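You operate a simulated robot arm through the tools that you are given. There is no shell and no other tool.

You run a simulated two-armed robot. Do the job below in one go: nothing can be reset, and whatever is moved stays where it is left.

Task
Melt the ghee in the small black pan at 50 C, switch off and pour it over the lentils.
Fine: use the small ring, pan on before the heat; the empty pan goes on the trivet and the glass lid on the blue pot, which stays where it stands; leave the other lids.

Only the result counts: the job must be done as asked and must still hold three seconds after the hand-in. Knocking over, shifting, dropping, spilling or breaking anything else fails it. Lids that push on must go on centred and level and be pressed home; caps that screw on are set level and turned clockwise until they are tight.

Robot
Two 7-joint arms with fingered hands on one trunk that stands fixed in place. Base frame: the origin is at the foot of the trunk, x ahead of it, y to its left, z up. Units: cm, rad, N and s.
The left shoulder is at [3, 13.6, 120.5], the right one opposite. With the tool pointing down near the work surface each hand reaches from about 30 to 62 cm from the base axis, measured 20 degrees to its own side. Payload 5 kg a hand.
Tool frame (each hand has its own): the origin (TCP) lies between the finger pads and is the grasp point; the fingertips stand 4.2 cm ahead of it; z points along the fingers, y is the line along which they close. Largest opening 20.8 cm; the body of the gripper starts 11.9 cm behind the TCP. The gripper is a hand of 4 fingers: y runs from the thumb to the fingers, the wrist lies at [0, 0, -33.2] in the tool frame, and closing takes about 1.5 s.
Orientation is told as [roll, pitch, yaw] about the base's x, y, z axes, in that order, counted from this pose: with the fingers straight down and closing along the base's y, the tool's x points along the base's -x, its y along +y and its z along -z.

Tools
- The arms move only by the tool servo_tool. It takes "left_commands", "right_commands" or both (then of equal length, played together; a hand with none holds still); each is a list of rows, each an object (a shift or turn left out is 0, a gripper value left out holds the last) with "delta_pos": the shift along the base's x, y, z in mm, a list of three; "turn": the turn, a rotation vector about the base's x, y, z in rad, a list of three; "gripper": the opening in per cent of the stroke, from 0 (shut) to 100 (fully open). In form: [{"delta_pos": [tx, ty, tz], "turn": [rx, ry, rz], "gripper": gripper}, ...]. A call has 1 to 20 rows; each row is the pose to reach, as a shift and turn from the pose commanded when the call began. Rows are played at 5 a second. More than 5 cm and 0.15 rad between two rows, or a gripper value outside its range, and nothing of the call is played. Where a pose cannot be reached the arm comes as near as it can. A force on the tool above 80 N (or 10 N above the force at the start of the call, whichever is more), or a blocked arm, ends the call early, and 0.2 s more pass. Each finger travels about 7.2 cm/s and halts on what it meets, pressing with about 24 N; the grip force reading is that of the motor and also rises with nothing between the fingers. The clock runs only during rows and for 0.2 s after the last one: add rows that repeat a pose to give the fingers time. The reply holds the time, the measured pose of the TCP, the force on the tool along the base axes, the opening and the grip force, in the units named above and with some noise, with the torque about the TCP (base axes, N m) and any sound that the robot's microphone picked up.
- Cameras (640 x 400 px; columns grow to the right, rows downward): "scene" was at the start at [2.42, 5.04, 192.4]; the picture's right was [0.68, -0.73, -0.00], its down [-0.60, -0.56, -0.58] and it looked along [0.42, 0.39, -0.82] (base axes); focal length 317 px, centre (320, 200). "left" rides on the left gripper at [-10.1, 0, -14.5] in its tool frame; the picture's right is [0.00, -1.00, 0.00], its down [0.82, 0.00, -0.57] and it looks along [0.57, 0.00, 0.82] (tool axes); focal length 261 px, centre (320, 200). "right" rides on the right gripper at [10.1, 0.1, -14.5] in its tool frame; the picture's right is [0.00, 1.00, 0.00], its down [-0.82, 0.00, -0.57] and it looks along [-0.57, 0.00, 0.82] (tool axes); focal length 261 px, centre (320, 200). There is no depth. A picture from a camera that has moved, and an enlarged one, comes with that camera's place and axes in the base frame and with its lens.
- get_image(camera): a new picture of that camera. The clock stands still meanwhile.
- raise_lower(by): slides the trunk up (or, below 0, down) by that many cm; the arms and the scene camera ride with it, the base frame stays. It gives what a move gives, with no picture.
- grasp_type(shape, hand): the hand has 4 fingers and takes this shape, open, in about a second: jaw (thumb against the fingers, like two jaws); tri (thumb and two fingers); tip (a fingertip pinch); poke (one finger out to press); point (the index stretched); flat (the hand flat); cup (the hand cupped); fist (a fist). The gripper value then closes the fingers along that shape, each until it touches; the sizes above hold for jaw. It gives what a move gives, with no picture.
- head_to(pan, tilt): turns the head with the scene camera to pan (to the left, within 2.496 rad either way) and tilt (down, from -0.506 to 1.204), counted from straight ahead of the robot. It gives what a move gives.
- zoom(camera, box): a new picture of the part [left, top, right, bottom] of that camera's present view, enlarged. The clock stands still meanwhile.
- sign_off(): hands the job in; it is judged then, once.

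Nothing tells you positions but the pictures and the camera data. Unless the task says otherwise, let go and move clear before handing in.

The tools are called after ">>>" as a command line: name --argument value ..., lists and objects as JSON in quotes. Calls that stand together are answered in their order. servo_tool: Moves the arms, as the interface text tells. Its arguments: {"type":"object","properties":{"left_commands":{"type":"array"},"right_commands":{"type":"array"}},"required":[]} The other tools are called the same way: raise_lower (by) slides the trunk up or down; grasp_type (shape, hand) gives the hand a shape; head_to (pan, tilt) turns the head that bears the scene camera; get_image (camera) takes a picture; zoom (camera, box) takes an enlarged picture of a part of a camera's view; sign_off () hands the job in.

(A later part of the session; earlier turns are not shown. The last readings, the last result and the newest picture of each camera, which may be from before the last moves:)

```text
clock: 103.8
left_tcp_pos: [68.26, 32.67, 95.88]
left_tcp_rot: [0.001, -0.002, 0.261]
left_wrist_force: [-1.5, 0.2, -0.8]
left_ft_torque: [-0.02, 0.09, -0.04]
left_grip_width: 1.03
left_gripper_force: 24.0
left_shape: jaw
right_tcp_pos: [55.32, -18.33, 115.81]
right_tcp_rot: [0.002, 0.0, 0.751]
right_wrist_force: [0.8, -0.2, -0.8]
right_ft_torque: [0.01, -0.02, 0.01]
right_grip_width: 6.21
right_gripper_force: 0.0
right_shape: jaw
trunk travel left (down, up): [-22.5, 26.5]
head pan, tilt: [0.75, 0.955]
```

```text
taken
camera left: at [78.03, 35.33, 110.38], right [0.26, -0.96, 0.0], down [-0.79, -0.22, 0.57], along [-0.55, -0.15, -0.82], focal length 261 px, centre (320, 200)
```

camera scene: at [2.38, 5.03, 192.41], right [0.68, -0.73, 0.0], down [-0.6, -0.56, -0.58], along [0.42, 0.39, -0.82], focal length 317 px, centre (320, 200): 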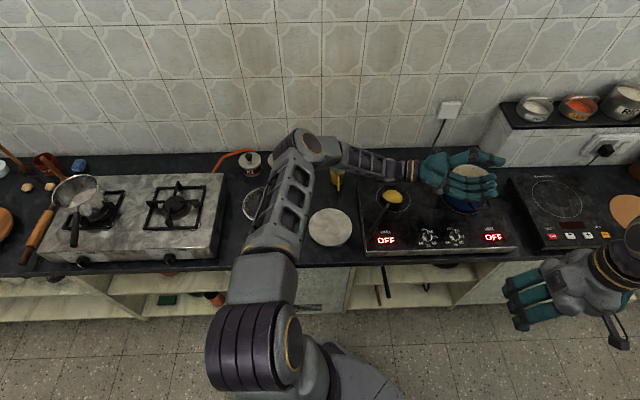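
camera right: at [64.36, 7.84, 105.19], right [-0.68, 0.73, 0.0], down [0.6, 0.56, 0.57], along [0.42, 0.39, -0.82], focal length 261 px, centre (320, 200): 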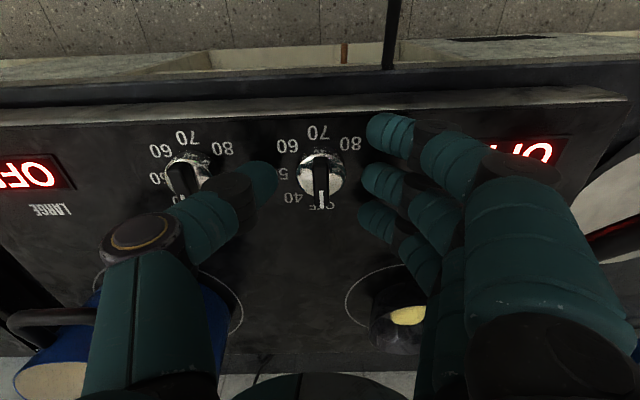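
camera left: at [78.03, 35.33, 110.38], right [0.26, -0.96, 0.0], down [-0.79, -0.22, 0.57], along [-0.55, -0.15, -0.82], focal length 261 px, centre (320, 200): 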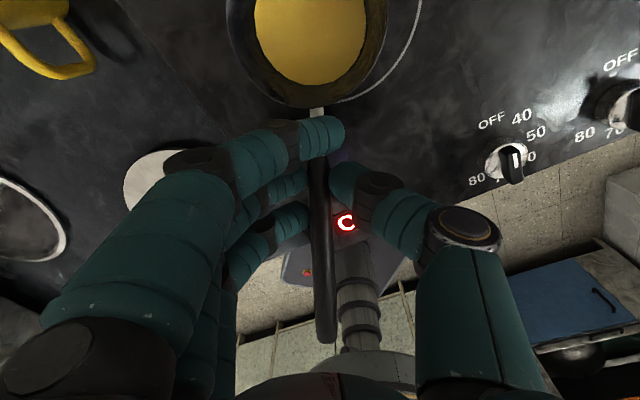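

The pan yaws and tips in this grip (handle a bit too deep), so I set it back down at once and re-grip 6 mm higher.

>>> servo_tool --left_commands '[{"delta_pos": [0, 0, -8]}, {"delta_pos": [0, 0, -16]}, {"delta_pos": [0, 0, -22]}, {"delta_pos": [0, 0, -24]}, {"delta_pos": [0, 0, -24], "gripper": 5}, {"delta_pos": [0, 0, -24], "gripper": 8}, {"delta_pos": [0, 0, -24], "gripper": 12}, {"delta_pos": [0, 0, -24], "gripper": 20}, {"delta_pos": [0, 0, -24], "gripper": 40}, {"delta_pos": [0, 0, -24], "gripper": 40}, {"delta_pos": [0, 0, -24], "gripper": 40}]'

>>> get_image --camera "left"

```text
clock: 106.2
left_tcp_pos: [68.26, 32.8, 93.56]
left_tcp_rot: [-0.002, -0.001, 0.264]
left_wrist_force: [1.2, 0.3, -0.3]
left_ft_torque: [0.0, -0.02, 0.0]
left_grip_width: 8.25
left_gripper_force: 0.1
left_shape: jaw
right_tcp_pos: [55.26, -18.28, 115.91]
right_tcp_rot: [0.003, -0.002, 0.752]
right_wrist_force: [0.0, -0.2, -0.2]
right_ft_torque: [0.03, -0.01, -0.02]
right_grip_width: 6.19
right_gripper_force: 0.0
right_shape: jaw
trunk travel left (down, up): [-22.5, 26.5]
head pan, tilt: [0.75, 0.955]
```

```text
taken
camera left: at [77.98, 35.35, 108.0], right [0.26, -0.96, 0.0], down [-0.79, -0.22, 0.57], along [-0.55, -0.15, -0.82], focal length 261 px, centre (320, 200)
```

left: 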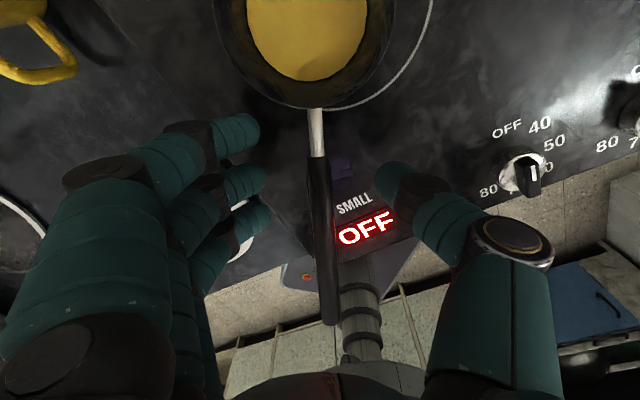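

The pan is back flat on the ring. I align to the handle (18.5°), 6 mm higher, and grip again.

>>> servo_tool --left_commands '[{"delta_pos": [0, 0, 6], "turn": [0, 0, 0.03]}, {"delta_pos": [0, 0, 6], "turn": [0, 0, 0.06]}, {"delta_pos": [0, 0, 6], "turn": [0, 0, 0.06], "gripper": 25}, {"delta_pos": [0, 0, 6], "turn": [0, 0, 0.06], "gripper": 15}, {"delta_pos": [0, 0, 6], "turn": [0, 0, 0.06], "gripper": 10}, {"delta_pos": [0, 0, 6], "turn": [0, 0, 0.06], "gripper": 5}, {"delta_pos": [0, 0, 6], "turn": [0, 0, 0.06], "gripper": 0}, {"delta_pos": [0, 0, 6], "turn": [0, 0, 0.06], "gripper": 0}, {"delta_pos": [0, 0, 6], "turn": [0, 0, 0.06], "gripper": 0}, {"delta_pos": [0, 0, 6], "turn": [0, 0, 0.06], "gripper": 0}]'

>>> get_image --camera "left"

```text
clock: 108.4
left_tcp_pos: [68.36, 32.83, 93.99]
left_tcp_rot: [0.0, -0.001, 0.323]
left_wrist_force: [0.3, -0.9, -0.4]
left_ft_torque: [0.02, -0.03, -0.11]
left_grip_width: 0.74
left_gripper_force: 24.3
left_shape: jaw
right_tcp_pos: [55.18, -18.25, 115.97]
right_tcp_rot: [0.002, 0.001, 0.751]
right_wrist_force: [-0.3, -0.5, -0.3]
right_ft_torque: [0.01, -0.05, 0.03]
right_grip_width: 6.22
right_gripper_force: 0.0
right_shape: jaw
trunk travel left (down, up): [-22.5, 26.5]
head pan, tilt: [0.75, 0.955]
```

```text
taken
camera left: at [77.83, 35.93, 108.57], right [0.32, -0.95, 0.0], down [-0.78, -0.26, 0.57], along [-0.54, -0.18, -0.82], focal length 261 px, centre (320, 200)
```

left: 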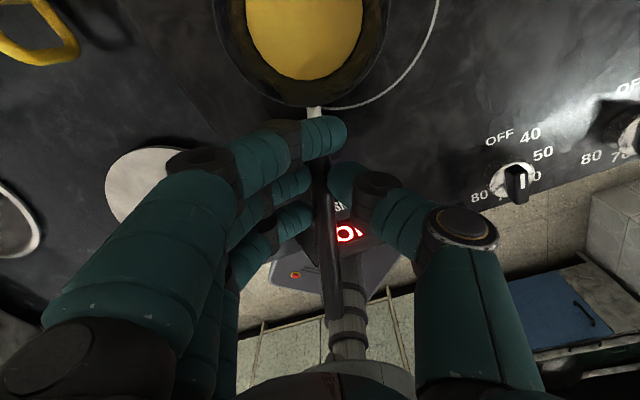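

This grip is poor too (the index rides over the thin stub). I will instead cradle the handle: fingers underneath from the left, thumb on top, hand rolled 60°, so the weight rests on the fingers. First I open and rise.

>>> servo_tool --left_commands '[{"gripper": 5}, {"gripper": 12}, {"gripper": 25}, {"gripper": 40}, {"gripper": 40}, {"gripper": 40}, {"gripper": 40}]'

>>> get_image --camera "left"

```text
clock: 110.0
left_tcp_pos: [68.38, 32.62, 94.14]
left_tcp_rot: [0.001, 0.001, 0.322]
left_wrist_force: [0.1, 0.2, -0.3]
left_ft_torque: [0.0, -0.02, 0.0]
left_grip_width: 8.26
left_gripper_force: 0.1
left_shape: jaw
right_tcp_pos: [55.26, -18.27, 115.85]
right_tcp_rot: [0.003, 0.0, 0.75]
right_wrist_force: [-0.3, -0.1, 0.0]
right_ft_torque: [0.0, 0.02, -0.02]
right_grip_width: 6.2
right_gripper_force: 0.0
right_shape: jaw
trunk travel left (down, up): [-22.5, 26.5]
head pan, tilt: [0.75, 0.955]
```

```text
taken
camera left: at [77.83, 35.94, 108.57], right [0.32, -0.95, 0.0], down [-0.78, -0.26, 0.57], along [-0.54, -0.18, -0.82], focal length 261 px, centre (320, 200)
```

left: 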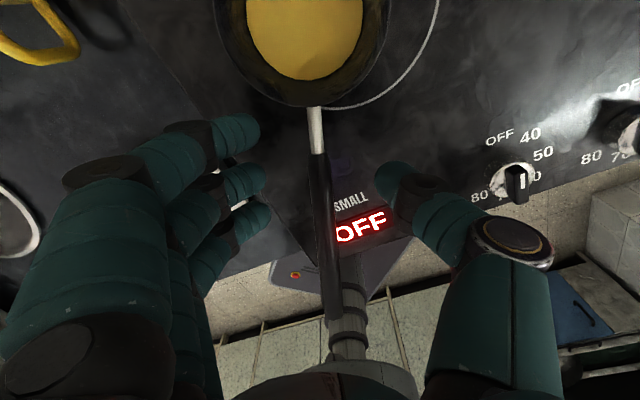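

The handle now runs at yaw 23°, sloping 14°. I rise clear and swing the hand left, then pitch and roll it to come in from the left with the fingers below.

>>> servo_tool --left_commands '[{"delta_pos": [0, 0, 40]}, {"delta_pos": [0, 0, 80]}, {"delta_pos": [-10, 20, 120], "turn": [0, 0, 0.02]}, {"delta_pos": [-20, 45, 150], "turn": [0, 0, 0.04], "gripper": 28}, {"delta_pos": [-30, 80, 175], "turn": [0, 0, 0.06], "gripper": 28}, {"delta_pos": [-42, 114, 180], "turn": [0, 0, 0.083], "gripper": 28}, {"delta_pos": [-42, 114, 180], "turn": [0, 0, 0.083], "gripper": 28}]'

>>> servo_tool --left_commands '[{"turn": [-0.048, 0.112, 0]}, {"turn": [-0.096, 0.224, 0]}, {"turn": [-0.096, 0.224, 0]}]'

>>> servo_tool --left_commands '[{"turn": [-0.117, -0.05, 0.032]}, {"turn": [-0.233, -0.1, 0.063]}, {"turn": [-0.35, -0.15, 0.095]}, {"turn": [-0.467, -0.2, 0.127]}, {"turn": [-0.583, -0.25, 0.158]}, {"turn": [-0.7, -0.3, 0.19]}, {"turn": [-0.817, -0.35, 0.222]}, {"turn": [-0.934, -0.4, 0.253]}, {"turn": [-0.934, -0.4, 0.253]}]'

>>> get_image --camera "left"

>>> get_image --camera "scene"

```text
clock: 111.6
left_tcp_pos: [64.02, 44.05, 111.98]
left_tcp_rot: [-0.001, 0.0, 0.404]
left_wrist_force: [0.1, -0.5, 1.1]
left_ft_torque: [0.05, 0.03, -0.04]
left_grip_width: 5.84
left_gripper_force: 0.0
left_shape: jaw
right_tcp_pos: [55.27, -18.46, 115.84]
right_tcp_rot: [0.002, 0.0, 0.752]
right_wrist_force: [0.3, -1.1, -0.3]
right_ft_torque: [0.04, 0.02, -0.05]
right_grip_width: 6.18
right_gripper_force: 0.1
right_shape: jaw
trunk travel left (down, up): [-22.5, 26.5]
head pan, tilt: [0.75, 0.955]
```

```text
clock: 112.4
left_tcp_pos: [63.87, 43.98, 112.16]
left_tcp_rot: [-0.001, 0.246, 0.404]
left_wrist_force: [-0.5, -0.7, 0.6]
left_ft_torque: [0.02, -0.06, 0.0]
left_grip_width: 5.85
left_gripper_force: 0.0
left_shape: jaw
right_tcp_pos: [55.26, -18.33, 116.02]
right_tcp_rot: [-0.002, 0.0, 0.75]
right_wrist_force: [-0.3, 1.1, 0.2]
right_ft_torque: [0.08, -0.07, -0.01]
right_grip_width: 6.21
right_gripper_force: 0.0
right_shape: jaw
trunk travel left (down, up): [-22.5, 26.5]
head pan, tilt: [0.75, 0.955]
```

```text
clock: 114.4
left_tcp_pos: [64.05, 44.14, 112.17]
left_tcp_rot: [-1.046, 0.243, 0.406]
left_wrist_force: [-0.3, -0.8, 0.5]
left_ft_torque: [0.06, 0.04, 0.03]
left_grip_width: 5.85
left_gripper_force: 0.1
left_shape: jaw
right_tcp_pos: [55.34, -18.41, 115.97]
right_tcp_rot: [0.003, 0.0, 0.751]
right_wrist_force: [0.0, -1.4, 0.5]
right_ft_torque: [0.1, 0.0, -0.01]
right_grip_width: 6.2
right_gripper_force: 0.0
right_shape: jaw
trunk travel left (down, up): [-22.5, 26.5]
head pan, tilt: [0.75, 0.955]
```

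```text
taken
camera left: at [69.72, 60.1, 116.71], right [0.39, -0.37, 0.84], down [-0.86, 0.17, 0.48], along [-0.32, -0.91, -0.26], focal length 261 px, centre (320, 200)
```

left: 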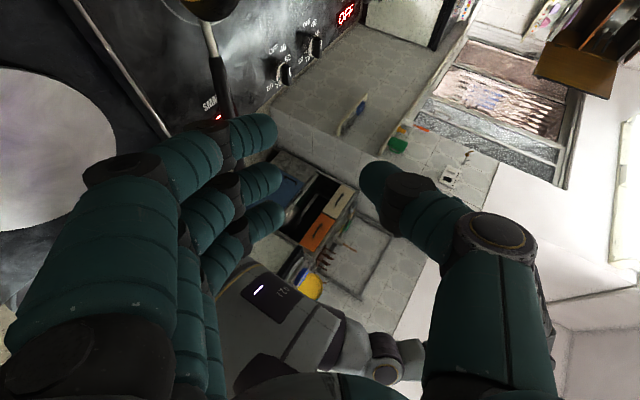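

```text
taken
camera scene: at [2.42, 4.89, 192.41], right [0.68, -0.73, 0.0], down [-0.6, -0.56, -0.58], along [0.42, 0.39, -0.82], focal length 317 px, centre (320, 200)
```

scene: 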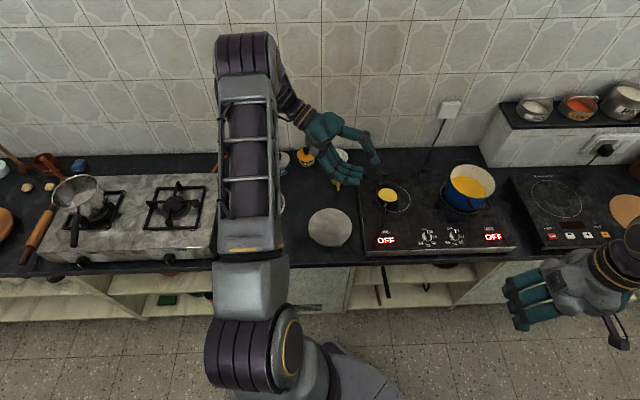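

The hand has the right attitude. I verify the pan and handle from the head camera before approaching.

>>> zoom --camera "scene" --box '[340, 160, 450, 260]'

>>> zoom --camera "left" --box '[80, 0, 400, 220]'

```text
4.00 times, centred on (395, 210) of scene
camera zoom: at [2.42, 4.89, 192.41], right [0.68, -0.73, 0.0], down [-0.6, -0.56, -0.58], along [0.42, 0.39, -0.82], focal length 1270 px, centre (20, 160)
```

zoom: 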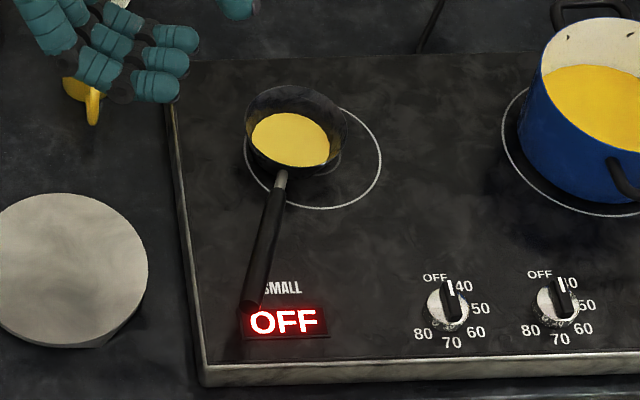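

```text
1.82 times, centred on (240, 110) of left
camera zoom: at [69.72, 60.1, 116.71], right [0.39, -0.37, 0.84], down [-0.86, 0.17, 0.48], along [-0.32, -0.91, -0.26], focal length 474 px, centre (466, 364)
```

zoom: 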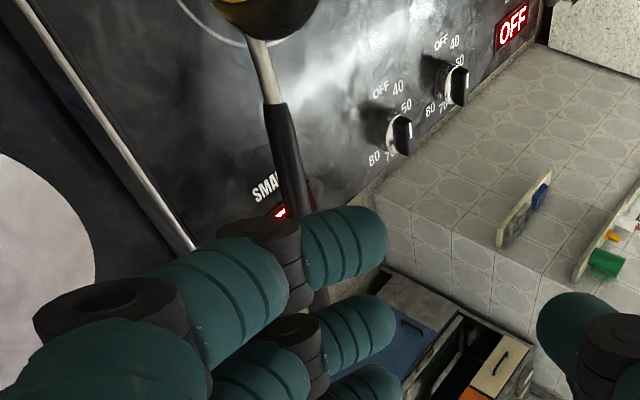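

Handle axis: from about (69.9, 33.6, 90.8) to (55.6, 27.2, 94.6). I bring the hand to 8 cm short of it along its approach line and look.

>>> servo_tool --left_commands '[{"delta_pos": [1, -10, -40]}, {"delta_pos": [2, -20, -80]}, {"delta_pos": [3, -30, -120]}, {"delta_pos": [3, -45, -159]}, {"delta_pos": [3, -45, -159]}]'

>>> get_image --camera "left"

>>> zoom --camera "scene" --box '[340, 160, 450, 260]'

```text
clock: 115.6
left_tcp_pos: [64.29, 39.74, 96.22]
left_tcp_rot: [-1.047, 0.244, 0.405]
left_wrist_force: [0.4, 1.0, -0.8]
left_ft_torque: [0.04, 0.03, 0.03]
left_grip_width: 5.85
left_gripper_force: 0.1
left_shape: jaw
right_tcp_pos: [55.21, -18.17, 115.95]
right_tcp_rot: [0.002, 0.0, 0.751]
right_wrist_force: [0.0, 0.1, -0.6]
right_ft_torque: [0.02, -0.04, -0.01]
right_grip_width: 6.15
right_gripper_force: 0.0
right_shape: jaw
trunk travel left (down, up): [-22.5, 26.5]
head pan, tilt: [0.75, 0.955]
```

```text
taken
camera left: at [69.89, 55.82, 100.7], right [0.39, -0.38, 0.84], down [-0.86, 0.17, 0.48], along [-0.32, -0.91, -0.26], focal length 261 px, centre (320, 200)
```

left: 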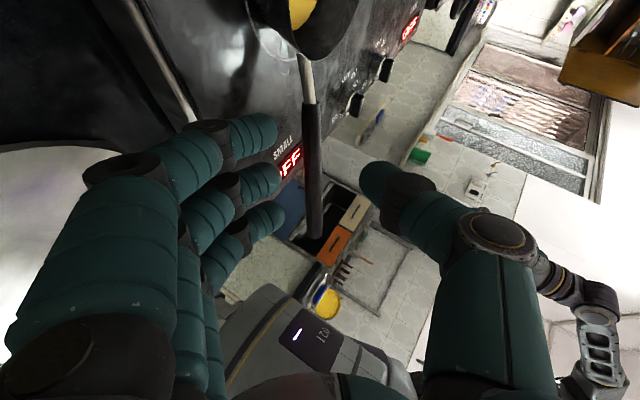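

```text
4.00 times, centred on (395, 210) of scene
camera zoom: at [2.35, 5.0, 192.41], right [0.68, -0.73, 0.0], down [-0.6, -0.56, -0.58], along [0.42, 0.39, -0.82], focal length 1270 px, centre (20, 160)
```

zoom: 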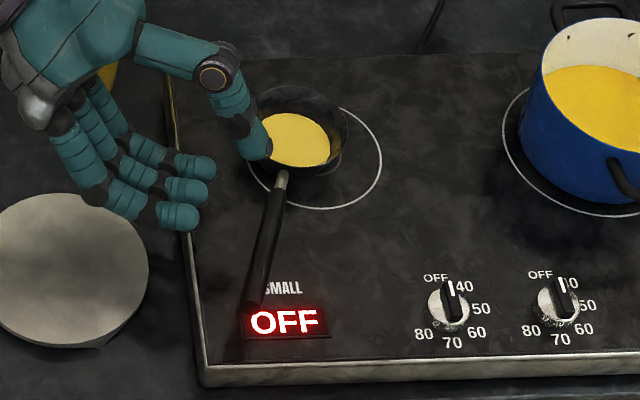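

The handle lies parallel to the fingers, about 7 mm towards the finger side. I advance 5 cm with that correction and look again.

>>> servo_tool --left_commands '[{"delta_pos": [-1, -5, -11]}, {"delta_pos": [3, -20, -20]}, {"delta_pos": [8.6, -39.4, -30.6]}, {"delta_pos": [8.6, -39.4, -30.6]}]'

>>> get_image --camera "left"

>>> zoom --camera "scene" --box '[340, 160, 450, 260]'

```text
clock: 116.6
left_tcp_pos: [65.22, 35.69, 93.25]
left_tcp_rot: [-1.048, 0.244, 0.407]
left_wrist_force: [0.4, 1.4, 9.4]
left_ft_torque: [0.34, -0.13, -0.03]
left_grip_width: 5.72
left_gripper_force: 0.1
left_shape: jaw
right_tcp_pos: [55.28, -18.3, 115.9]
right_tcp_rot: [0.0, -0.001, 0.75]
right_wrist_force: [-0.5, 0.4, -0.2]
right_ft_torque: [-0.04, -0.02, 0.0]
right_grip_width: 6.2
right_gripper_force: 0.1
right_shape: jaw
trunk travel left (down, up): [-22.5, 26.5]
head pan, tilt: [0.75, 0.955]
```

```text
taken
camera left: at [70.91, 51.74, 97.79], right [0.39, -0.37, 0.84], down [-0.86, 0.17, 0.48], along [-0.32, -0.91, -0.26], focal length 261 px, centre (320, 200)
```

left: 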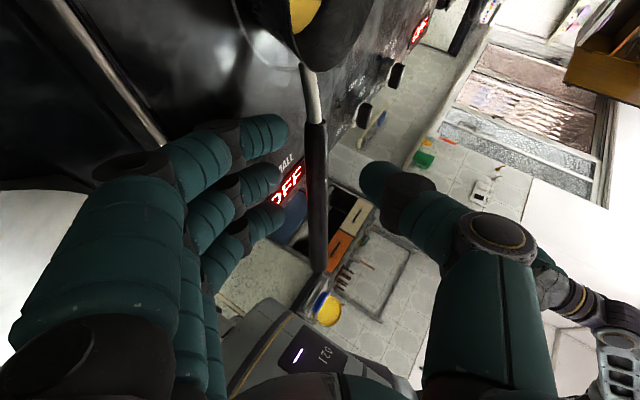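

```text
4.00 times, centred on (395, 210) of scene
camera zoom: at [2.35, 5.03, 192.41], right [0.68, -0.73, 0.0], down [-0.6, -0.56, -0.58], along [0.42, 0.39, -0.82], focal length 1270 px, centre (20, 160)
```

zoom: 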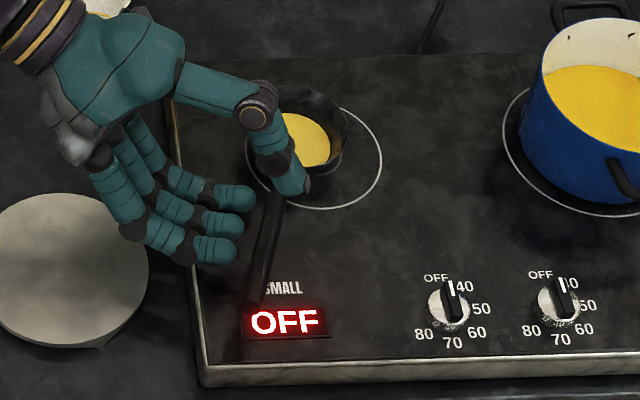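

The lower finger touched the hob (9 N), so there is too little room under the handle for this cradle. I back out and return to a vertical pinch, but pitched to match the handle's slope so all three fingers bear evenly.

>>> servo_tool --left_commands '[{"delta_pos": [0, 0, 10]}, {"delta_pos": [-5, 20, 25]}, {"delta_pos": [-12, 45, 45]}, {"delta_pos": [-18, 65, 80]}, {"delta_pos": [-18, 80, 120]}, {"delta_pos": [-18, 85, 160]}, {"delta_pos": [-18, 85, 190]}, {"delta_pos": [-18, 85, 190]}]'

>>> servo_tool --left_commands '[{"turn": [0.117, 0.05, -0.032]}, {"turn": [0.233, 0.1, -0.063]}, {"turn": [0.35, 0.15, -0.095]}, {"turn": [0.467, 0.2, -0.127]}, {"turn": [0.583, 0.25, -0.158]}, {"turn": [0.7, 0.3, -0.19]}, {"turn": [0.817, 0.35, -0.222]}, {"turn": [0.934, 0.4, -0.253]}, {"turn": [0.934, 0.4, -0.253]}]'

>>> zoom --camera "scene" --box '[340, 160, 450, 260]'

```text
clock: 118.4
left_tcp_pos: [63.62, 44.14, 112.12]
left_tcp_rot: [-1.048, 0.246, 0.406]
left_wrist_force: [-0.9, 0.5, 0.7]
left_ft_torque: [-0.02, -0.02, -0.02]
left_grip_width: 5.86
left_gripper_force: 0.1
left_shape: jaw
right_tcp_pos: [55.39, -18.19, 115.83]
right_tcp_rot: [0.002, -0.001, 0.75]
right_wrist_force: [0.2, 1.3, -0.1]
right_ft_torque: [-0.03, 0.04, 0.02]
right_grip_width: 6.18
right_gripper_force: 0.1
right_shape: jaw
trunk travel left (down, up): [-22.5, 26.5]
head pan, tilt: [0.75, 0.955]
```

```text
clock: 120.4
left_tcp_pos: [63.43, 44.37, 112.1]
left_tcp_rot: [0.002, 0.245, 0.406]
left_wrist_force: [-1.3, 0.4, 0.6]
left_ft_torque: [-0.11, -0.04, 0.05]
left_grip_width: 5.84
left_gripper_force: 0.1
left_shape: jaw
right_tcp_pos: [55.15, -18.06, 116.08]
right_tcp_rot: [0.0, 0.001, 0.749]
right_wrist_force: [-1.2, 0.8, 0.1]
right_ft_torque: [-0.07, -0.01, 0.01]
right_grip_width: 6.19
right_gripper_force: 0.0
right_shape: jaw
trunk travel left (down, up): [-22.5, 26.5]
head pan, tilt: [0.75, 0.955]
```

```text
4.00 times, centred on (395, 210) of scene
camera zoom: at [2.35, 5.2, 192.4], right [0.68, -0.73, 0.0], down [-0.6, -0.56, -0.58], along [0.42, 0.39, -0.82], focal length 1270 px, centre (20, 160)
```

zoom: 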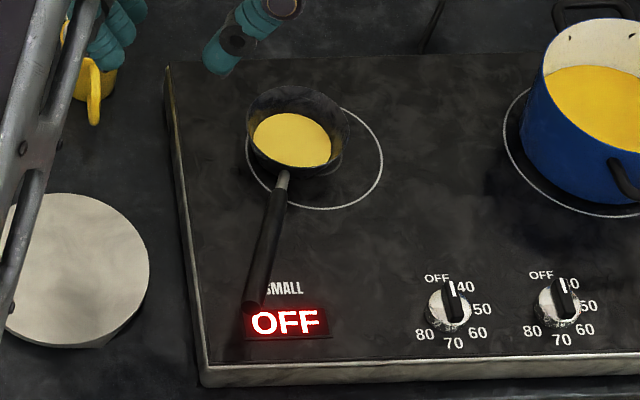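

The pan stands untouched. I move above the handle in line with the slope and check alignment in the hand camera.

>>> servo_tool --left_commands '[{"delta_pos": [20, -30, 0], "gripper": 40}, {"delta_pos": [40, -60, 0], "gripper": 40}, {"delta_pos": [60, -90, -10], "turn": [0, 0, 0.008]}, {"delta_pos": [71, -107, -45], "turn": [0, 0, 0.016]}, {"delta_pos": [71, -107, -45], "turn": [0, 0, 0.016]}]'

>>> get_image --camera "left"

```text
clock: 121.6
left_tcp_pos: [70.53, 33.44, 107.74]
left_tcp_rot: [0.001, 0.242, 0.421]
left_wrist_force: [-1.0, 0.5, 0.3]
left_ft_torque: [0.03, -0.1, 0.02]
left_grip_width: 8.25
left_gripper_force: 0.0
left_shape: jaw
right_tcp_pos: [55.17, -18.26, 116.0]
right_tcp_rot: [0.001, 0.001, 0.749]
right_wrist_force: [0.4, 0.9, -1.1]
right_ft_torque: [0.08, -0.06, -0.01]
right_grip_width: 6.2
right_gripper_force: 0.1
right_shape: jaw
trunk travel left (down, up): [-22.5, 26.5]
head pan, tilt: [0.75, 0.955]
```

```text
taken
camera left: at [82.56, 38.94, 119.35], right [0.41, -0.91, 0.0], down [-0.6, -0.27, 0.75], along [-0.68, -0.31, -0.66], focal length 261 px, centre (320, 200)
```

left: 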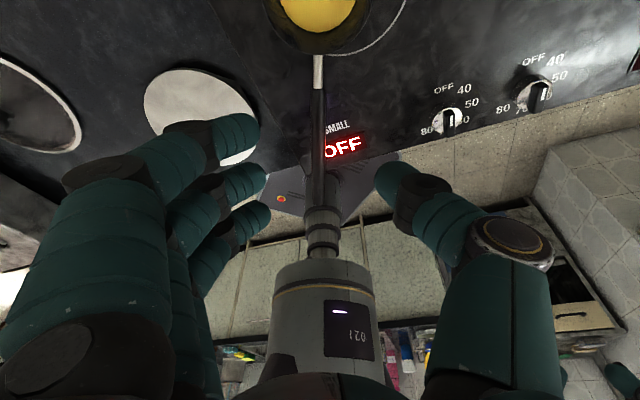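

Aligned; the handle is 16 cm ahead of the fingers' centre. I advance 14.3 cm along the hand's axis.

>>> servo_tool --left_commands '[{"delta_pos": [-10, -3, -40]}, {"delta_pos": [-20, -6, -80]}, {"delta_pos": [-29, -9, -118]}, {"delta_pos": [-33, -11, -139]}, {"delta_pos": [-33, -11, -139]}]'

>>> get_image --camera "left"

```text
clock: 122.8
left_tcp_pos: [67.27, 32.34, 93.82]
left_tcp_rot: [0.0, 0.245, 0.421]
left_wrist_force: [0.1, -0.5, 0.7]
left_ft_torque: [-0.01, 0.01, 0.01]
left_grip_width: 8.24
left_gripper_force: 0.1
left_shape: jaw
right_tcp_pos: [55.17, -18.26, 115.89]
right_tcp_rot: [0.002, 0.001, 0.75]
right_wrist_force: [0.3, 0.3, -0.3]
right_ft_torque: [0.0, -0.02, 0.06]
right_grip_width: 6.19
right_gripper_force: 0.1
right_shape: jaw
trunk travel left (down, up): [-22.5, 26.5]
head pan, tilt: [0.75, 0.955]
```

```text
taken
camera left: at [79.41, 37.78, 105.36], right [0.41, -0.91, 0.0], down [-0.6, -0.27, 0.75], along [-0.69, -0.31, -0.66], focal length 261 px, centre (320, 200)
```

left: 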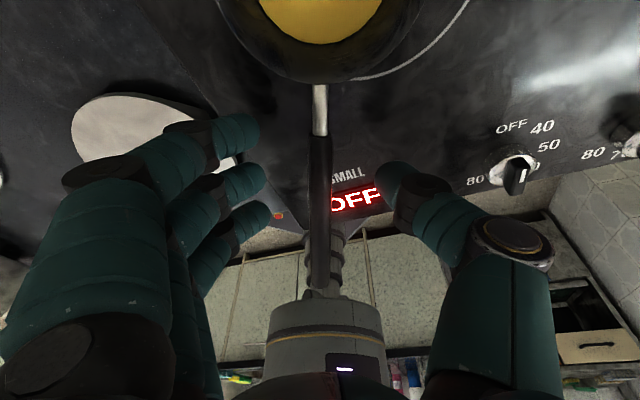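

I zoom to judge how deep the handle sits between the fingers.

>>> zoom --camera "left" --box '[240, 100, 400, 300]'

```text
2.00 times, centred on (320, 200) of left
camera zoom: at [79.41, 37.78, 105.36], right [0.41, -0.91, 0.0], down [-0.6, -0.27, 0.75], along [-0.69, -0.31, -0.66], focal length 521 px, centre (320, 200)
```

zoom: 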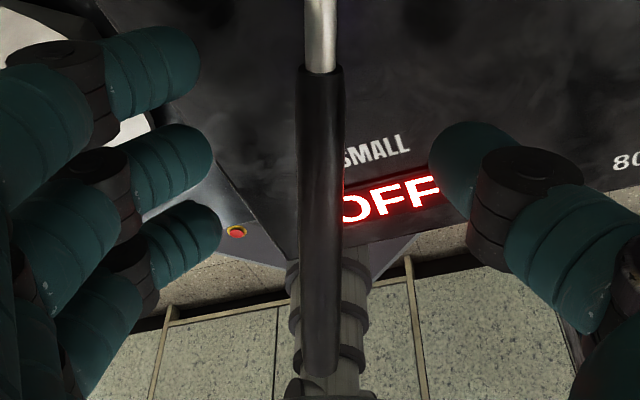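

I lower 5 mm more along the axis and close, watching the width.

>>> servo_tool --left_commands '[{"delta_pos": [-1, 0, -5]}, {"delta_pos": [-1, 0, -5], "gripper": 25}, {"delta_pos": [-1, 0, -5], "gripper": 15}, {"delta_pos": [-1, 0, -5], "gripper": 10}, {"delta_pos": [-1, 0, -5], "gripper": 5}, {"delta_pos": [-1, 0, -5], "gripper": 0}, {"delta_pos": [-1, 0, -5], "gripper": 0}, {"delta_pos": [-1, 0, -5], "gripper": 0}, {"delta_pos": [-1, 0, -5], "gripper": 0}]'

>>> zoom --camera "left" --box '[180, 0, 460, 320]'

```text
clock: 124.8
left_tcp_pos: [67.19, 32.49, 93.15]
left_tcp_rot: [-0.001, 0.245, 0.424]
left_wrist_force: [-0.3, -0.5, -0.8]
left_ft_torque: [-0.02, -0.01, -0.06]
left_grip_width: 1.68
left_gripper_force: 24.1
left_shape: jaw
right_tcp_pos: [55.29, -18.32, 115.98]
right_tcp_rot: [0.002, 0.0, 0.749]
right_wrist_force: [0.6, -0.2, 1.1]
right_ft_torque: [0.0, 0.0, 0.03]
right_grip_width: 6.21
right_gripper_force: 0.1
right_shape: jaw
trunk travel left (down, up): [-22.5, 26.5]
head pan, tilt: [0.75, 0.955]
```

```text
1.25 times, centred on (320, 160) of left
camera zoom: at [79.29, 37.77, 104.88], right [0.41, -0.91, 0.0], down [-0.6, -0.27, 0.75], along [-0.69, -0.31, -0.66], focal length 326 px, centre (320, 250)
```

zoom: 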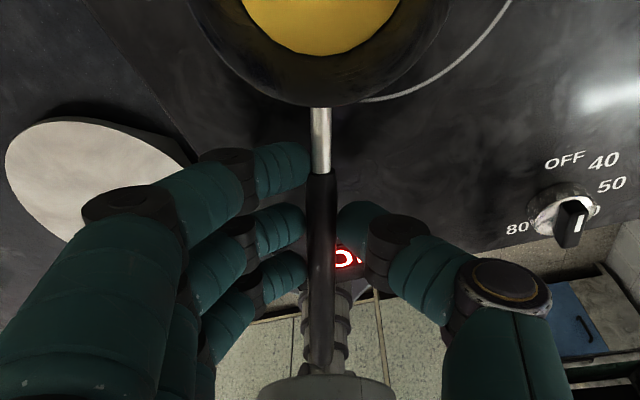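

Excellent: all three fingers and the thumb bear evenly (1.68 cm) and the pan did not shift. Lifting slowly 2.5 cm.

>>> servo_tool --left_commands '[{"delta_pos": [0, 0, 3]}, {"delta_pos": [0, 0, 7]}, {"delta_pos": [0, 0, 12]}, {"delta_pos": [0, 0, 18]}, {"delta_pos": [0, 0, 25]}, {"delta_pos": [0, 0, 25]}, {"delta_pos": [0, 0, 25]}]'

>>> zoom --camera "left" --box '[180, 0, 460, 320]'

```text
clock: 126.4
left_tcp_pos: [67.1, 32.24, 95.77]
left_tcp_rot: [0.0, 0.246, 0.423]
left_wrist_force: [1.0, 0.1, -3.0]
left_ft_torque: [-0.1, 0.18, 0.01]
left_grip_width: 1.63
left_gripper_force: 23.6
left_shape: jaw
right_tcp_pos: [55.26, -18.37, 115.91]
right_tcp_rot: [0.001, 0.0, 0.752]
right_wrist_force: [-1.3, -1.0, 0.1]
right_ft_torque: [-0.01, -0.03, 0.0]
right_grip_width: 6.2
right_gripper_force: 0.1
right_shape: jaw
trunk travel left (down, up): [-22.5, 26.5]
head pan, tilt: [0.75, 0.955]
```

```text
1.25 times, centred on (320, 160) of left
camera zoom: at [79.24, 37.79, 107.38], right [0.41, -0.91, 0.0], down [-0.6, -0.27, 0.75], along [-0.69, -0.31, -0.66], focal length 326 px, centre (320, 250)
```

zoom: 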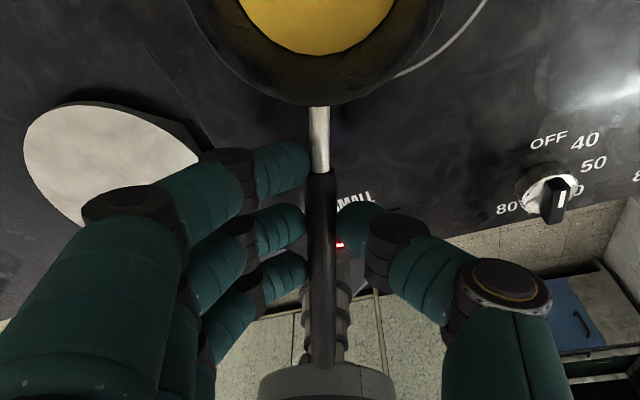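

The pan hangs level and firm (3 N, no slip). I raise the trunk 10 cm, which lifts the pan and gives the arm better reach over the pot.

>>> raise_lower --by 4

>>> zoom --camera "left" --box '[180, 0, 460, 320]'

```text
clock: 127.2
left_tcp_pos: [67.16, 32.29, 99.6]
left_tcp_rot: [0.0, 0.245, 0.423]
left_wrist_force: [-0.5, 0.5, -2.9]
left_ft_torque: [-0.08, 0.23, 0.01]
left_grip_width: 1.62
left_gripper_force: 24.1
left_shape: jaw
right_tcp_pos: [55.32, -18.31, 119.88]
right_tcp_rot: [0.003, 0.003, 0.75]
right_wrist_force: [0.1, -0.2, -1.0]
right_ft_torque: [0.01, 0.01, -0.01]
right_grip_width: 6.19
right_gripper_force: 0.1
right_shape: jaw
trunk travel left (down, up): [-26.5, 22.5]
head pan, tilt: [0.75, 0.955]
```

```text
1.25 times, centred on (320, 160) of left
camera zoom: at [79.27, 37.8, 111.27], right [0.41, -0.91, 0.0], down [-0.6, -0.27, 0.75], along [-0.69, -0.31, -0.66], focal length 326 px, centre (320, 250)
```

zoom: 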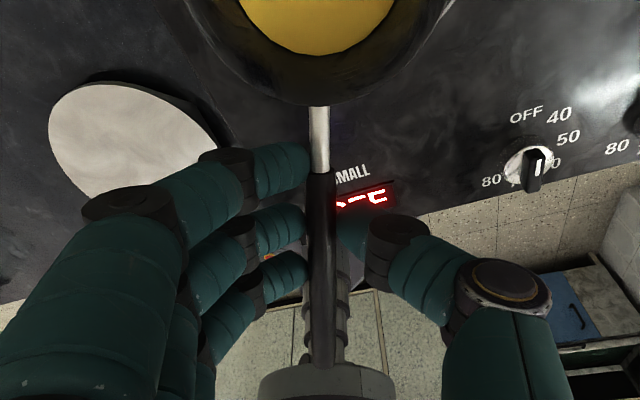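

Steady. I check the display and pan from the head camera, then raise the trunk the rest.

>>> zoom --camera "scene" --box '[320, 150, 520, 290]'

>>> raise_lower --by 6

>>> get_image --camera "scene"

>>> get_image --camera "left"

```text
2.86 times, centred on (420, 220) of scene
camera zoom: at [2.52, 5.04, 196.38], right [0.68, -0.73, 0.0], down [-0.6, -0.56, -0.58], along [0.42, 0.39, -0.82], focal length 907 px, centre (34, 143)
```

zoom: 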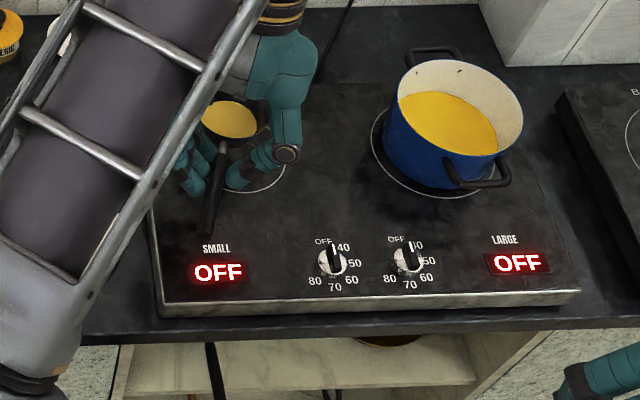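

```text
clock: 128.2
left_tcp_pos: [67.2, 32.27, 105.6]
left_tcp_rot: [0.002, 0.244, 0.424]
left_wrist_force: [-0.8, -0.1, -2.3]
left_ft_torque: [-0.08, 0.2, 0.0]
left_grip_width: 1.63
left_gripper_force: 24.0
left_shape: jaw
right_tcp_pos: [55.28, -18.33, 125.87]
right_tcp_rot: [0.003, 0.0, 0.75]
right_wrist_force: [-0.3, -0.3, 0.0]
right_ft_torque: [-0.03, 0.04, 0.01]
right_grip_width: 6.18
right_gripper_force: 0.0
right_shape: jaw
trunk travel left (down, up): [-32.5, 16.5]
head pan, tilt: [0.75, 0.955]
```

```text
taken
camera scene: at [2.49, 5.03, 202.38], right [0.68, -0.73, 0.0], down [-0.6, -0.56, -0.58], along [0.42, 0.39, -0.82], focal length 317 px, centre (320, 200)
```

scene: 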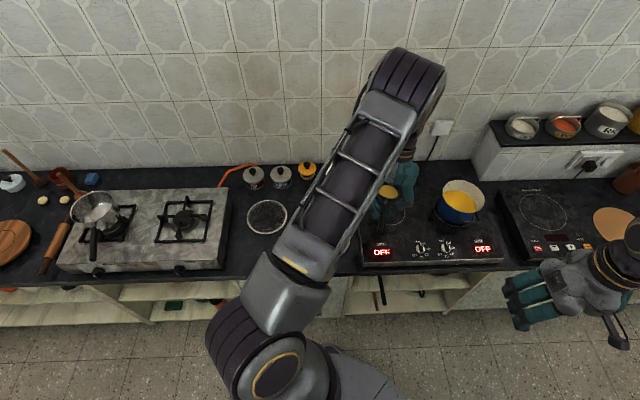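

```text
taken
camera left: at [79.26, 37.8, 117.28], right [0.41, -0.91, 0.0], down [-0.6, -0.27, 0.75], along [-0.69, -0.31, -0.66], focal length 261 px, centre (320, 200)
```

left: 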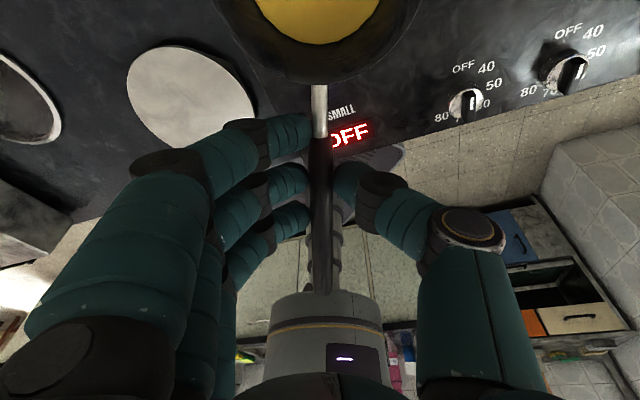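

Everything stable, both displays OFF. Now I carry the pan smoothly to the pouring place beside the pot (TCP ≈ (88.4, 10, 106.5), yaw 30°).

>>> servo_tool --left_commands '[{"delta_pos": [2, -2, 1], "turn": [0, 0, 0.001]}, {"delta_pos": [7, -8, 2], "turn": [0, 0, 0.004]}, {"delta_pos": [16, -17, 4], "turn": [0, 0, 0.008]}, {"delta_pos": [26, -28, 6], "turn": [0, 0, 0.013]}, {"delta_pos": [38, -40, 8], "turn": [0, 0, 0.018]}, {"delta_pos": [51, -54, 9], "turn": [0, 0, 0.024]}, {"delta_pos": [64, -67, 9], "turn": [0, 0, 0.03]}, {"delta_pos": [77, -81, 9], "turn": [0, 0, 0.037]}, {"delta_pos": [91, -96, 9], "turn": [0, 0, 0.043]}, {"delta_pos": [105, -110, 9], "turn": [0, 0, 0.05]}, {"delta_pos": [119, -125, 9], "turn": [0, 0, 0.056]}, {"delta_pos": [132, -139, 9], "turn": [0, 0, 0.063]}, {"delta_pos": [146, -154, 9], "turn": [0, 0, 0.069]}, {"delta_pos": [159, -167, 9], "turn": [0, 0, 0.075]}, {"delta_pos": [172, -181, 9], "turn": [0, 0, 0.081]}, {"delta_pos": [183, -193, 9], "turn": [0, 0, 0.087]}, {"delta_pos": [194, -204, 9], "turn": [0, 0, 0.092]}, {"delta_pos": [203, -213, 9], "turn": [0, 0, 0.096]}, {"delta_pos": [209, -220, 9], "turn": [0, 0, 0.099]}, {"delta_pos": [212, -223, 9], "turn": [0, 0, 0.1]}]'

>>> get_image --camera "left"

>>> get_image --camera "scene"

>>> get_image --camera "right"

```text
clock: 132.4
left_tcp_pos: [87.87, 9.97, 106.61]
left_tcp_rot: [0.0, 0.245, 0.521]
left_wrist_force: [-0.6, -0.8, -1.9]
left_ft_torque: [-0.17, 0.13, 0.02]
left_grip_width: 1.62
left_gripper_force: 23.6
left_shape: jaw
left hand out of reach, approached as far as the arm can: row 20
right_tcp_pos: [55.19, -18.35, 125.99]
right_tcp_rot: [0.002, -0.001, 0.752]
right_wrist_force: [0.0, -0.6, 0.2]
right_ft_torque: [0.02, -0.02, 0.0]
right_grip_width: 6.19
right_gripper_force: 0.1
right_shape: jaw
trunk travel left (down, up): [-32.5, 16.5]
head pan, tilt: [0.75, 0.955]
```

```text
taken
camera left: at [99.41, 16.64, 118.3], right [0.5, -0.86, 0.0], down [-0.57, -0.33, 0.75], along [-0.65, -0.38, -0.66], focal length 261 px, centre (320, 200)
```

left: 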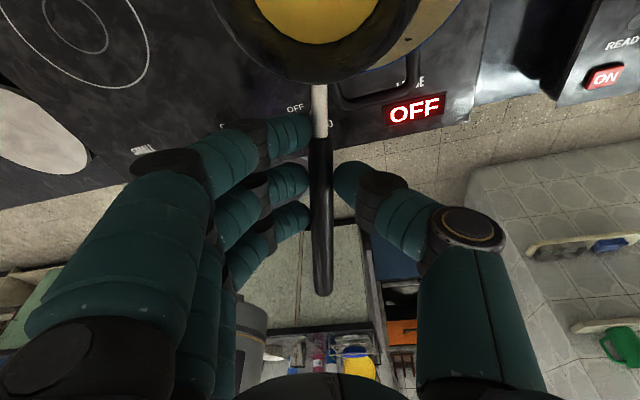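

```text
taken
camera scene: at [2.39, 4.98, 202.41], right [0.68, -0.73, 0.0], down [-0.6, -0.56, -0.58], along [0.42, 0.39, -0.82], focal length 317 px, centre (320, 200)
```

scene: 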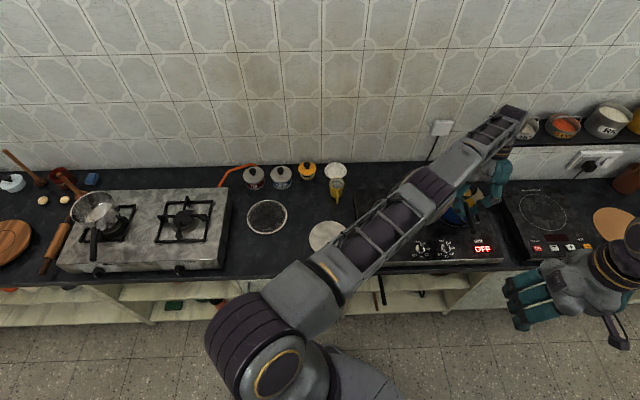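

```text
taken
camera right: at [47.85, -25.15, 140.38], right [-0.68, 0.73, 0.0], down [0.6, 0.56, 0.57], along [0.42, 0.39, -0.82], focal length 261 px, centre (320, 200)
```

right: 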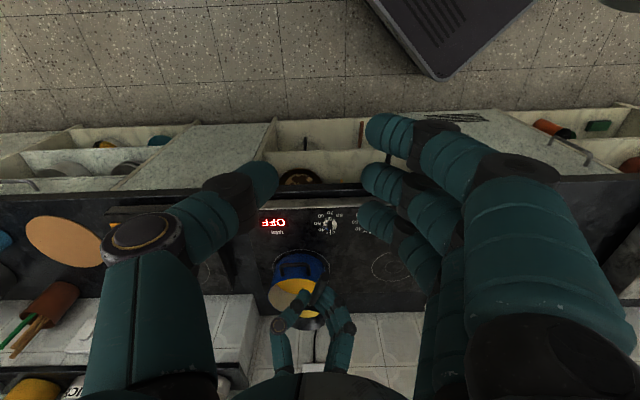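

The arm is nearly stretched but in place. I zoom from the right hand's camera to see the pan over the pot.

>>> zoom --camera "right" --box '[240, 220, 380, 370]'

>>> zoom --camera "scene" --box '[400, 150, 560, 270]'

>>> zoom --camera "left" --box '[180, 0, 500, 200]'

```text
2.67 times, centred on (310, 295) of right
camera zoom: at [47.85, -25.15, 140.38], right [-0.68, 0.73, 0.0], down [0.6, 0.56, 0.57], along [0.42, 0.39, -0.82], focal length 695 px, centre (347, -53)
```

zoom: 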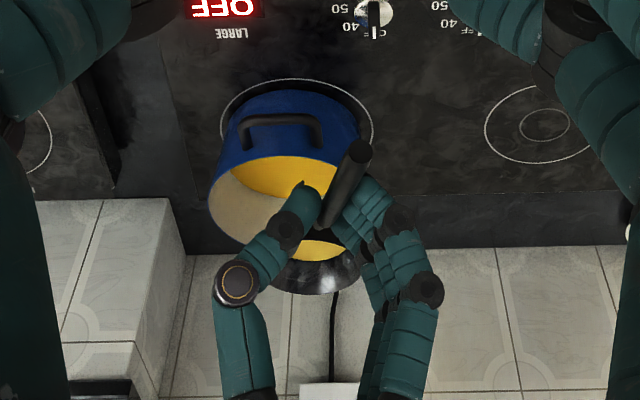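

```text
3.33 times, centred on (480, 210) of scene
camera zoom: at [2.39, 4.98, 202.41], right [0.68, -0.73, 0.0], down [-0.6, -0.56, -0.58], along [0.42, 0.39, -0.82], focal length 1058 px, centre (-213, 167)
```

zoom: 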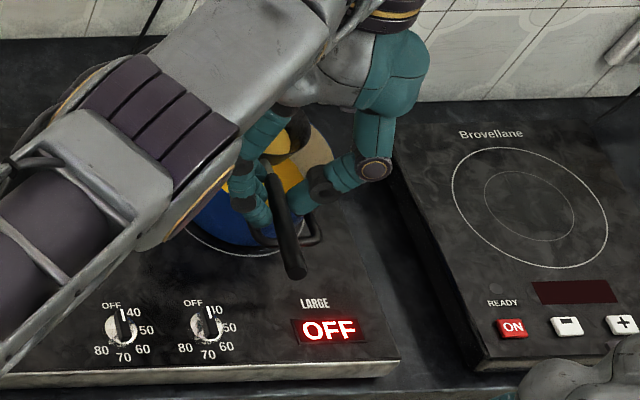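

```text
2.00 times, centred on (340, 100) of left
camera zoom: at [99.41, 16.64, 118.3], right [0.5, -0.86, 0.0], down [-0.57, -0.33, 0.75], along [-0.65, -0.38, -0.66], focal length 521 px, centre (280, 400)
```

zoom: 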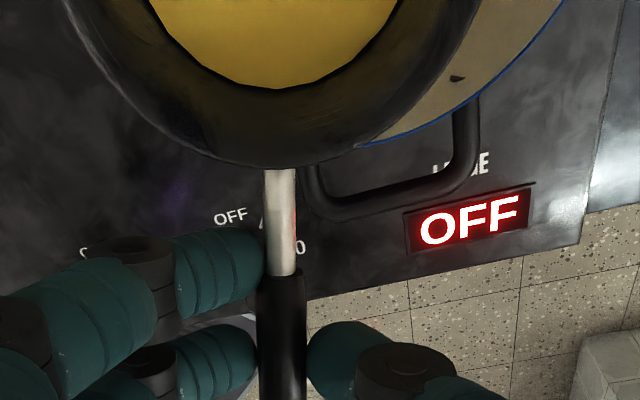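

The pan is over the lentils (pan centre about 2 cm left of the pot centre, so rolling left will bring the lip over the middle). I start rolling slowly, first to about 45°.

>>> servo_tool --left_commands '[{"turn": [-0.035, -0.02, 0]}, {"turn": [-0.087, -0.05, 0]}, {"turn": [-0.156, -0.09, 0]}, {"turn": [-0.234, -0.135, 0]}, {"turn": [-0.312, -0.18, 0]}, {"turn": [-0.39, -0.225, 0]}, {"turn": [-0.468, -0.27, 0]}, {"turn": [-0.546, -0.315, 0]}, {"turn": [-0.615, -0.355, 0]}, {"turn": [-0.676, -0.39, 0]}]'

>>> get_image --camera "left"

>>> zoom --camera "right" --box '[240, 220, 380, 370]'

>>> zoom --camera "scene" --box '[400, 150, 560, 270]'

```text
clock: 134.6
left_tcp_pos: [95.73, 11.51, 104.74]
left_tcp_rot: [-0.799, 0.183, 0.34]
left_wrist_force: [0.7, 0.4, -2.1]
left_ft_torque: [-0.01, 0.25, -0.03]
left_grip_width: 1.63
left_gripper_force: 24.0
left_shape: jaw
left hand out of reach, approached as far as the arm can: row 1, 2, 3, 4, 5, 6, 7, 8, 9, 10
right_tcp_pos: [55.3, -18.26, 125.94]
right_tcp_rot: [0.002, 0.002, 0.751]
right_wrist_force: [-1.0, 0.6, 0.1]
right_ft_torque: [-0.08, 0.02, 0.0]
right_grip_width: 6.2
right_gripper_force: 0.0
right_shape: jaw
trunk travel left (down, up): [-32.5, 16.5]
head pan, tilt: [0.75, 0.955]
```

```text
taken
camera left: at [103.38, 25.26, 112.91], right [0.36, -0.61, 0.7], down [-0.83, 0.14, 0.54], along [-0.43, -0.78, -0.46], focal length 261 px, centre (320, 200)
```

left: 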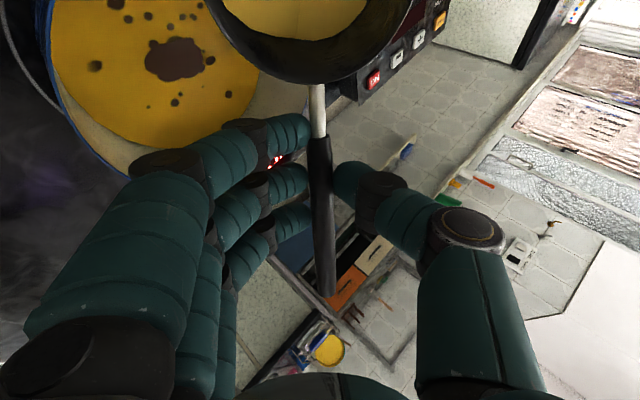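

```text
2.67 times, centred on (310, 295) of right
camera zoom: at [47.92, -25.05, 140.37], right [-0.68, 0.73, 0.0], down [0.6, 0.56, 0.57], along [0.42, 0.39, -0.82], focal length 695 px, centre (347, -53)
```

zoom: 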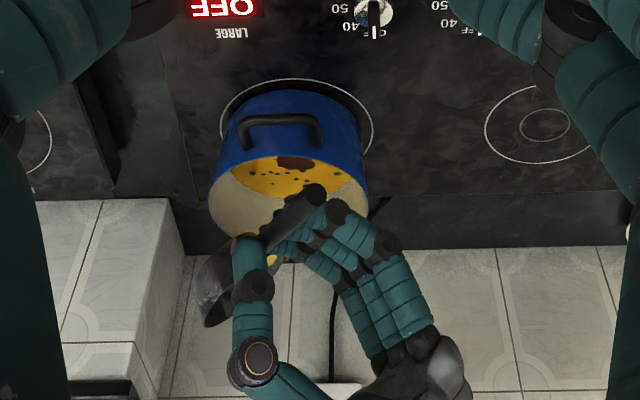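

```text
3.33 times, centred on (480, 210) of scene
camera zoom: at [2.5, 5.14, 202.39], right [0.68, -0.73, 0.0], down [-0.6, -0.56, -0.58], along [0.42, 0.39, -0.82], focal length 1058 px, centre (-213, 167)
```

zoom: 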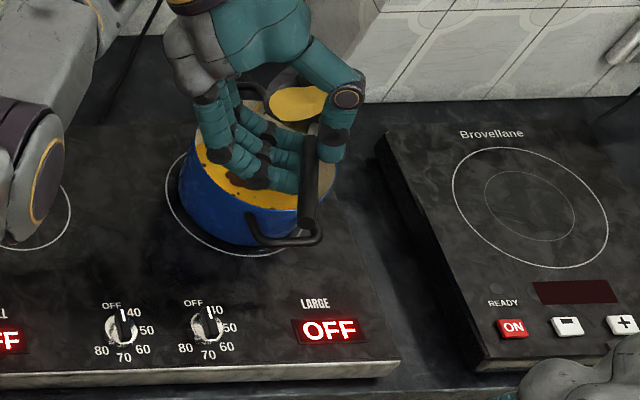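

The arm left its planned spot: orientation is right but the hand slid about 7 cm outwards (pan is still over the pot). I guide it back smoothly toward the pot centre before rolling on.

>>> servo_tool --left_commands '[{"delta_pos": [48, 9, -11]}, {"delta_pos": [40, 8, -9]}, {"delta_pos": [32, 6, -7]}, {"delta_pos": [24, 5, -5]}, {"delta_pos": [16, 3, -3]}, {"delta_pos": [16, 3, -3]}]'

>>> zoom --camera "right" --box '[240, 220, 380, 370]'

>>> get_image --camera "scene"

```text
clock: 136.0
left_tcp_pos: [96.45, 11.59, 104.64]
left_tcp_rot: [-0.796, 0.172, 0.349]
left_wrist_force: [0.7, 0.1, -1.6]
left_ft_torque: [0.0, 0.19, -0.01]
left_grip_width: 1.63
left_gripper_force: 23.8
left_shape: jaw
left hand out of reach, approached as far as the arm can: row 1, 2, 3, 4, 5, 6
right_tcp_pos: [55.13, -18.41, 125.97]
right_tcp_rot: [0.002, -0.001, 0.752]
right_wrist_force: [-0.3, 0.7, 0.4]
right_ft_torque: [-0.01, 0.0, -0.01]
right_grip_width: 6.19
right_gripper_force: 0.1
right_shape: jaw
trunk travel left (down, up): [-32.5, 16.5]
head pan, tilt: [0.75, 0.955]
```

```text
2.67 times, centred on (310, 295) of right
camera zoom: at [47.9, -25.11, 140.37], right [-0.68, 0.73, 0.0], down [0.6, 0.56, 0.57], along [0.42, 0.39, -0.82], focal length 695 px, centre (347, -53)
```

zoom: 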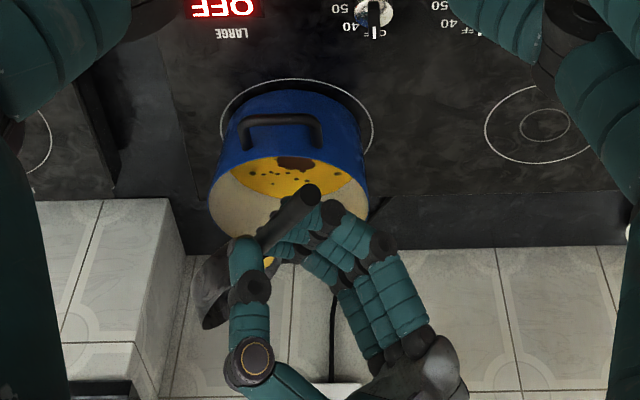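

```text
taken
camera scene: at [2.46, 5.03, 202.4], right [0.68, -0.73, 0.0], down [-0.6, -0.56, -0.58], along [0.42, 0.39, -0.82], focal length 317 px, centre (320, 200)
```

scene: 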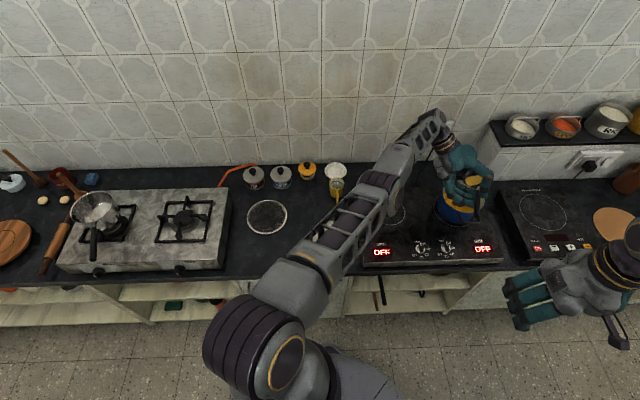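

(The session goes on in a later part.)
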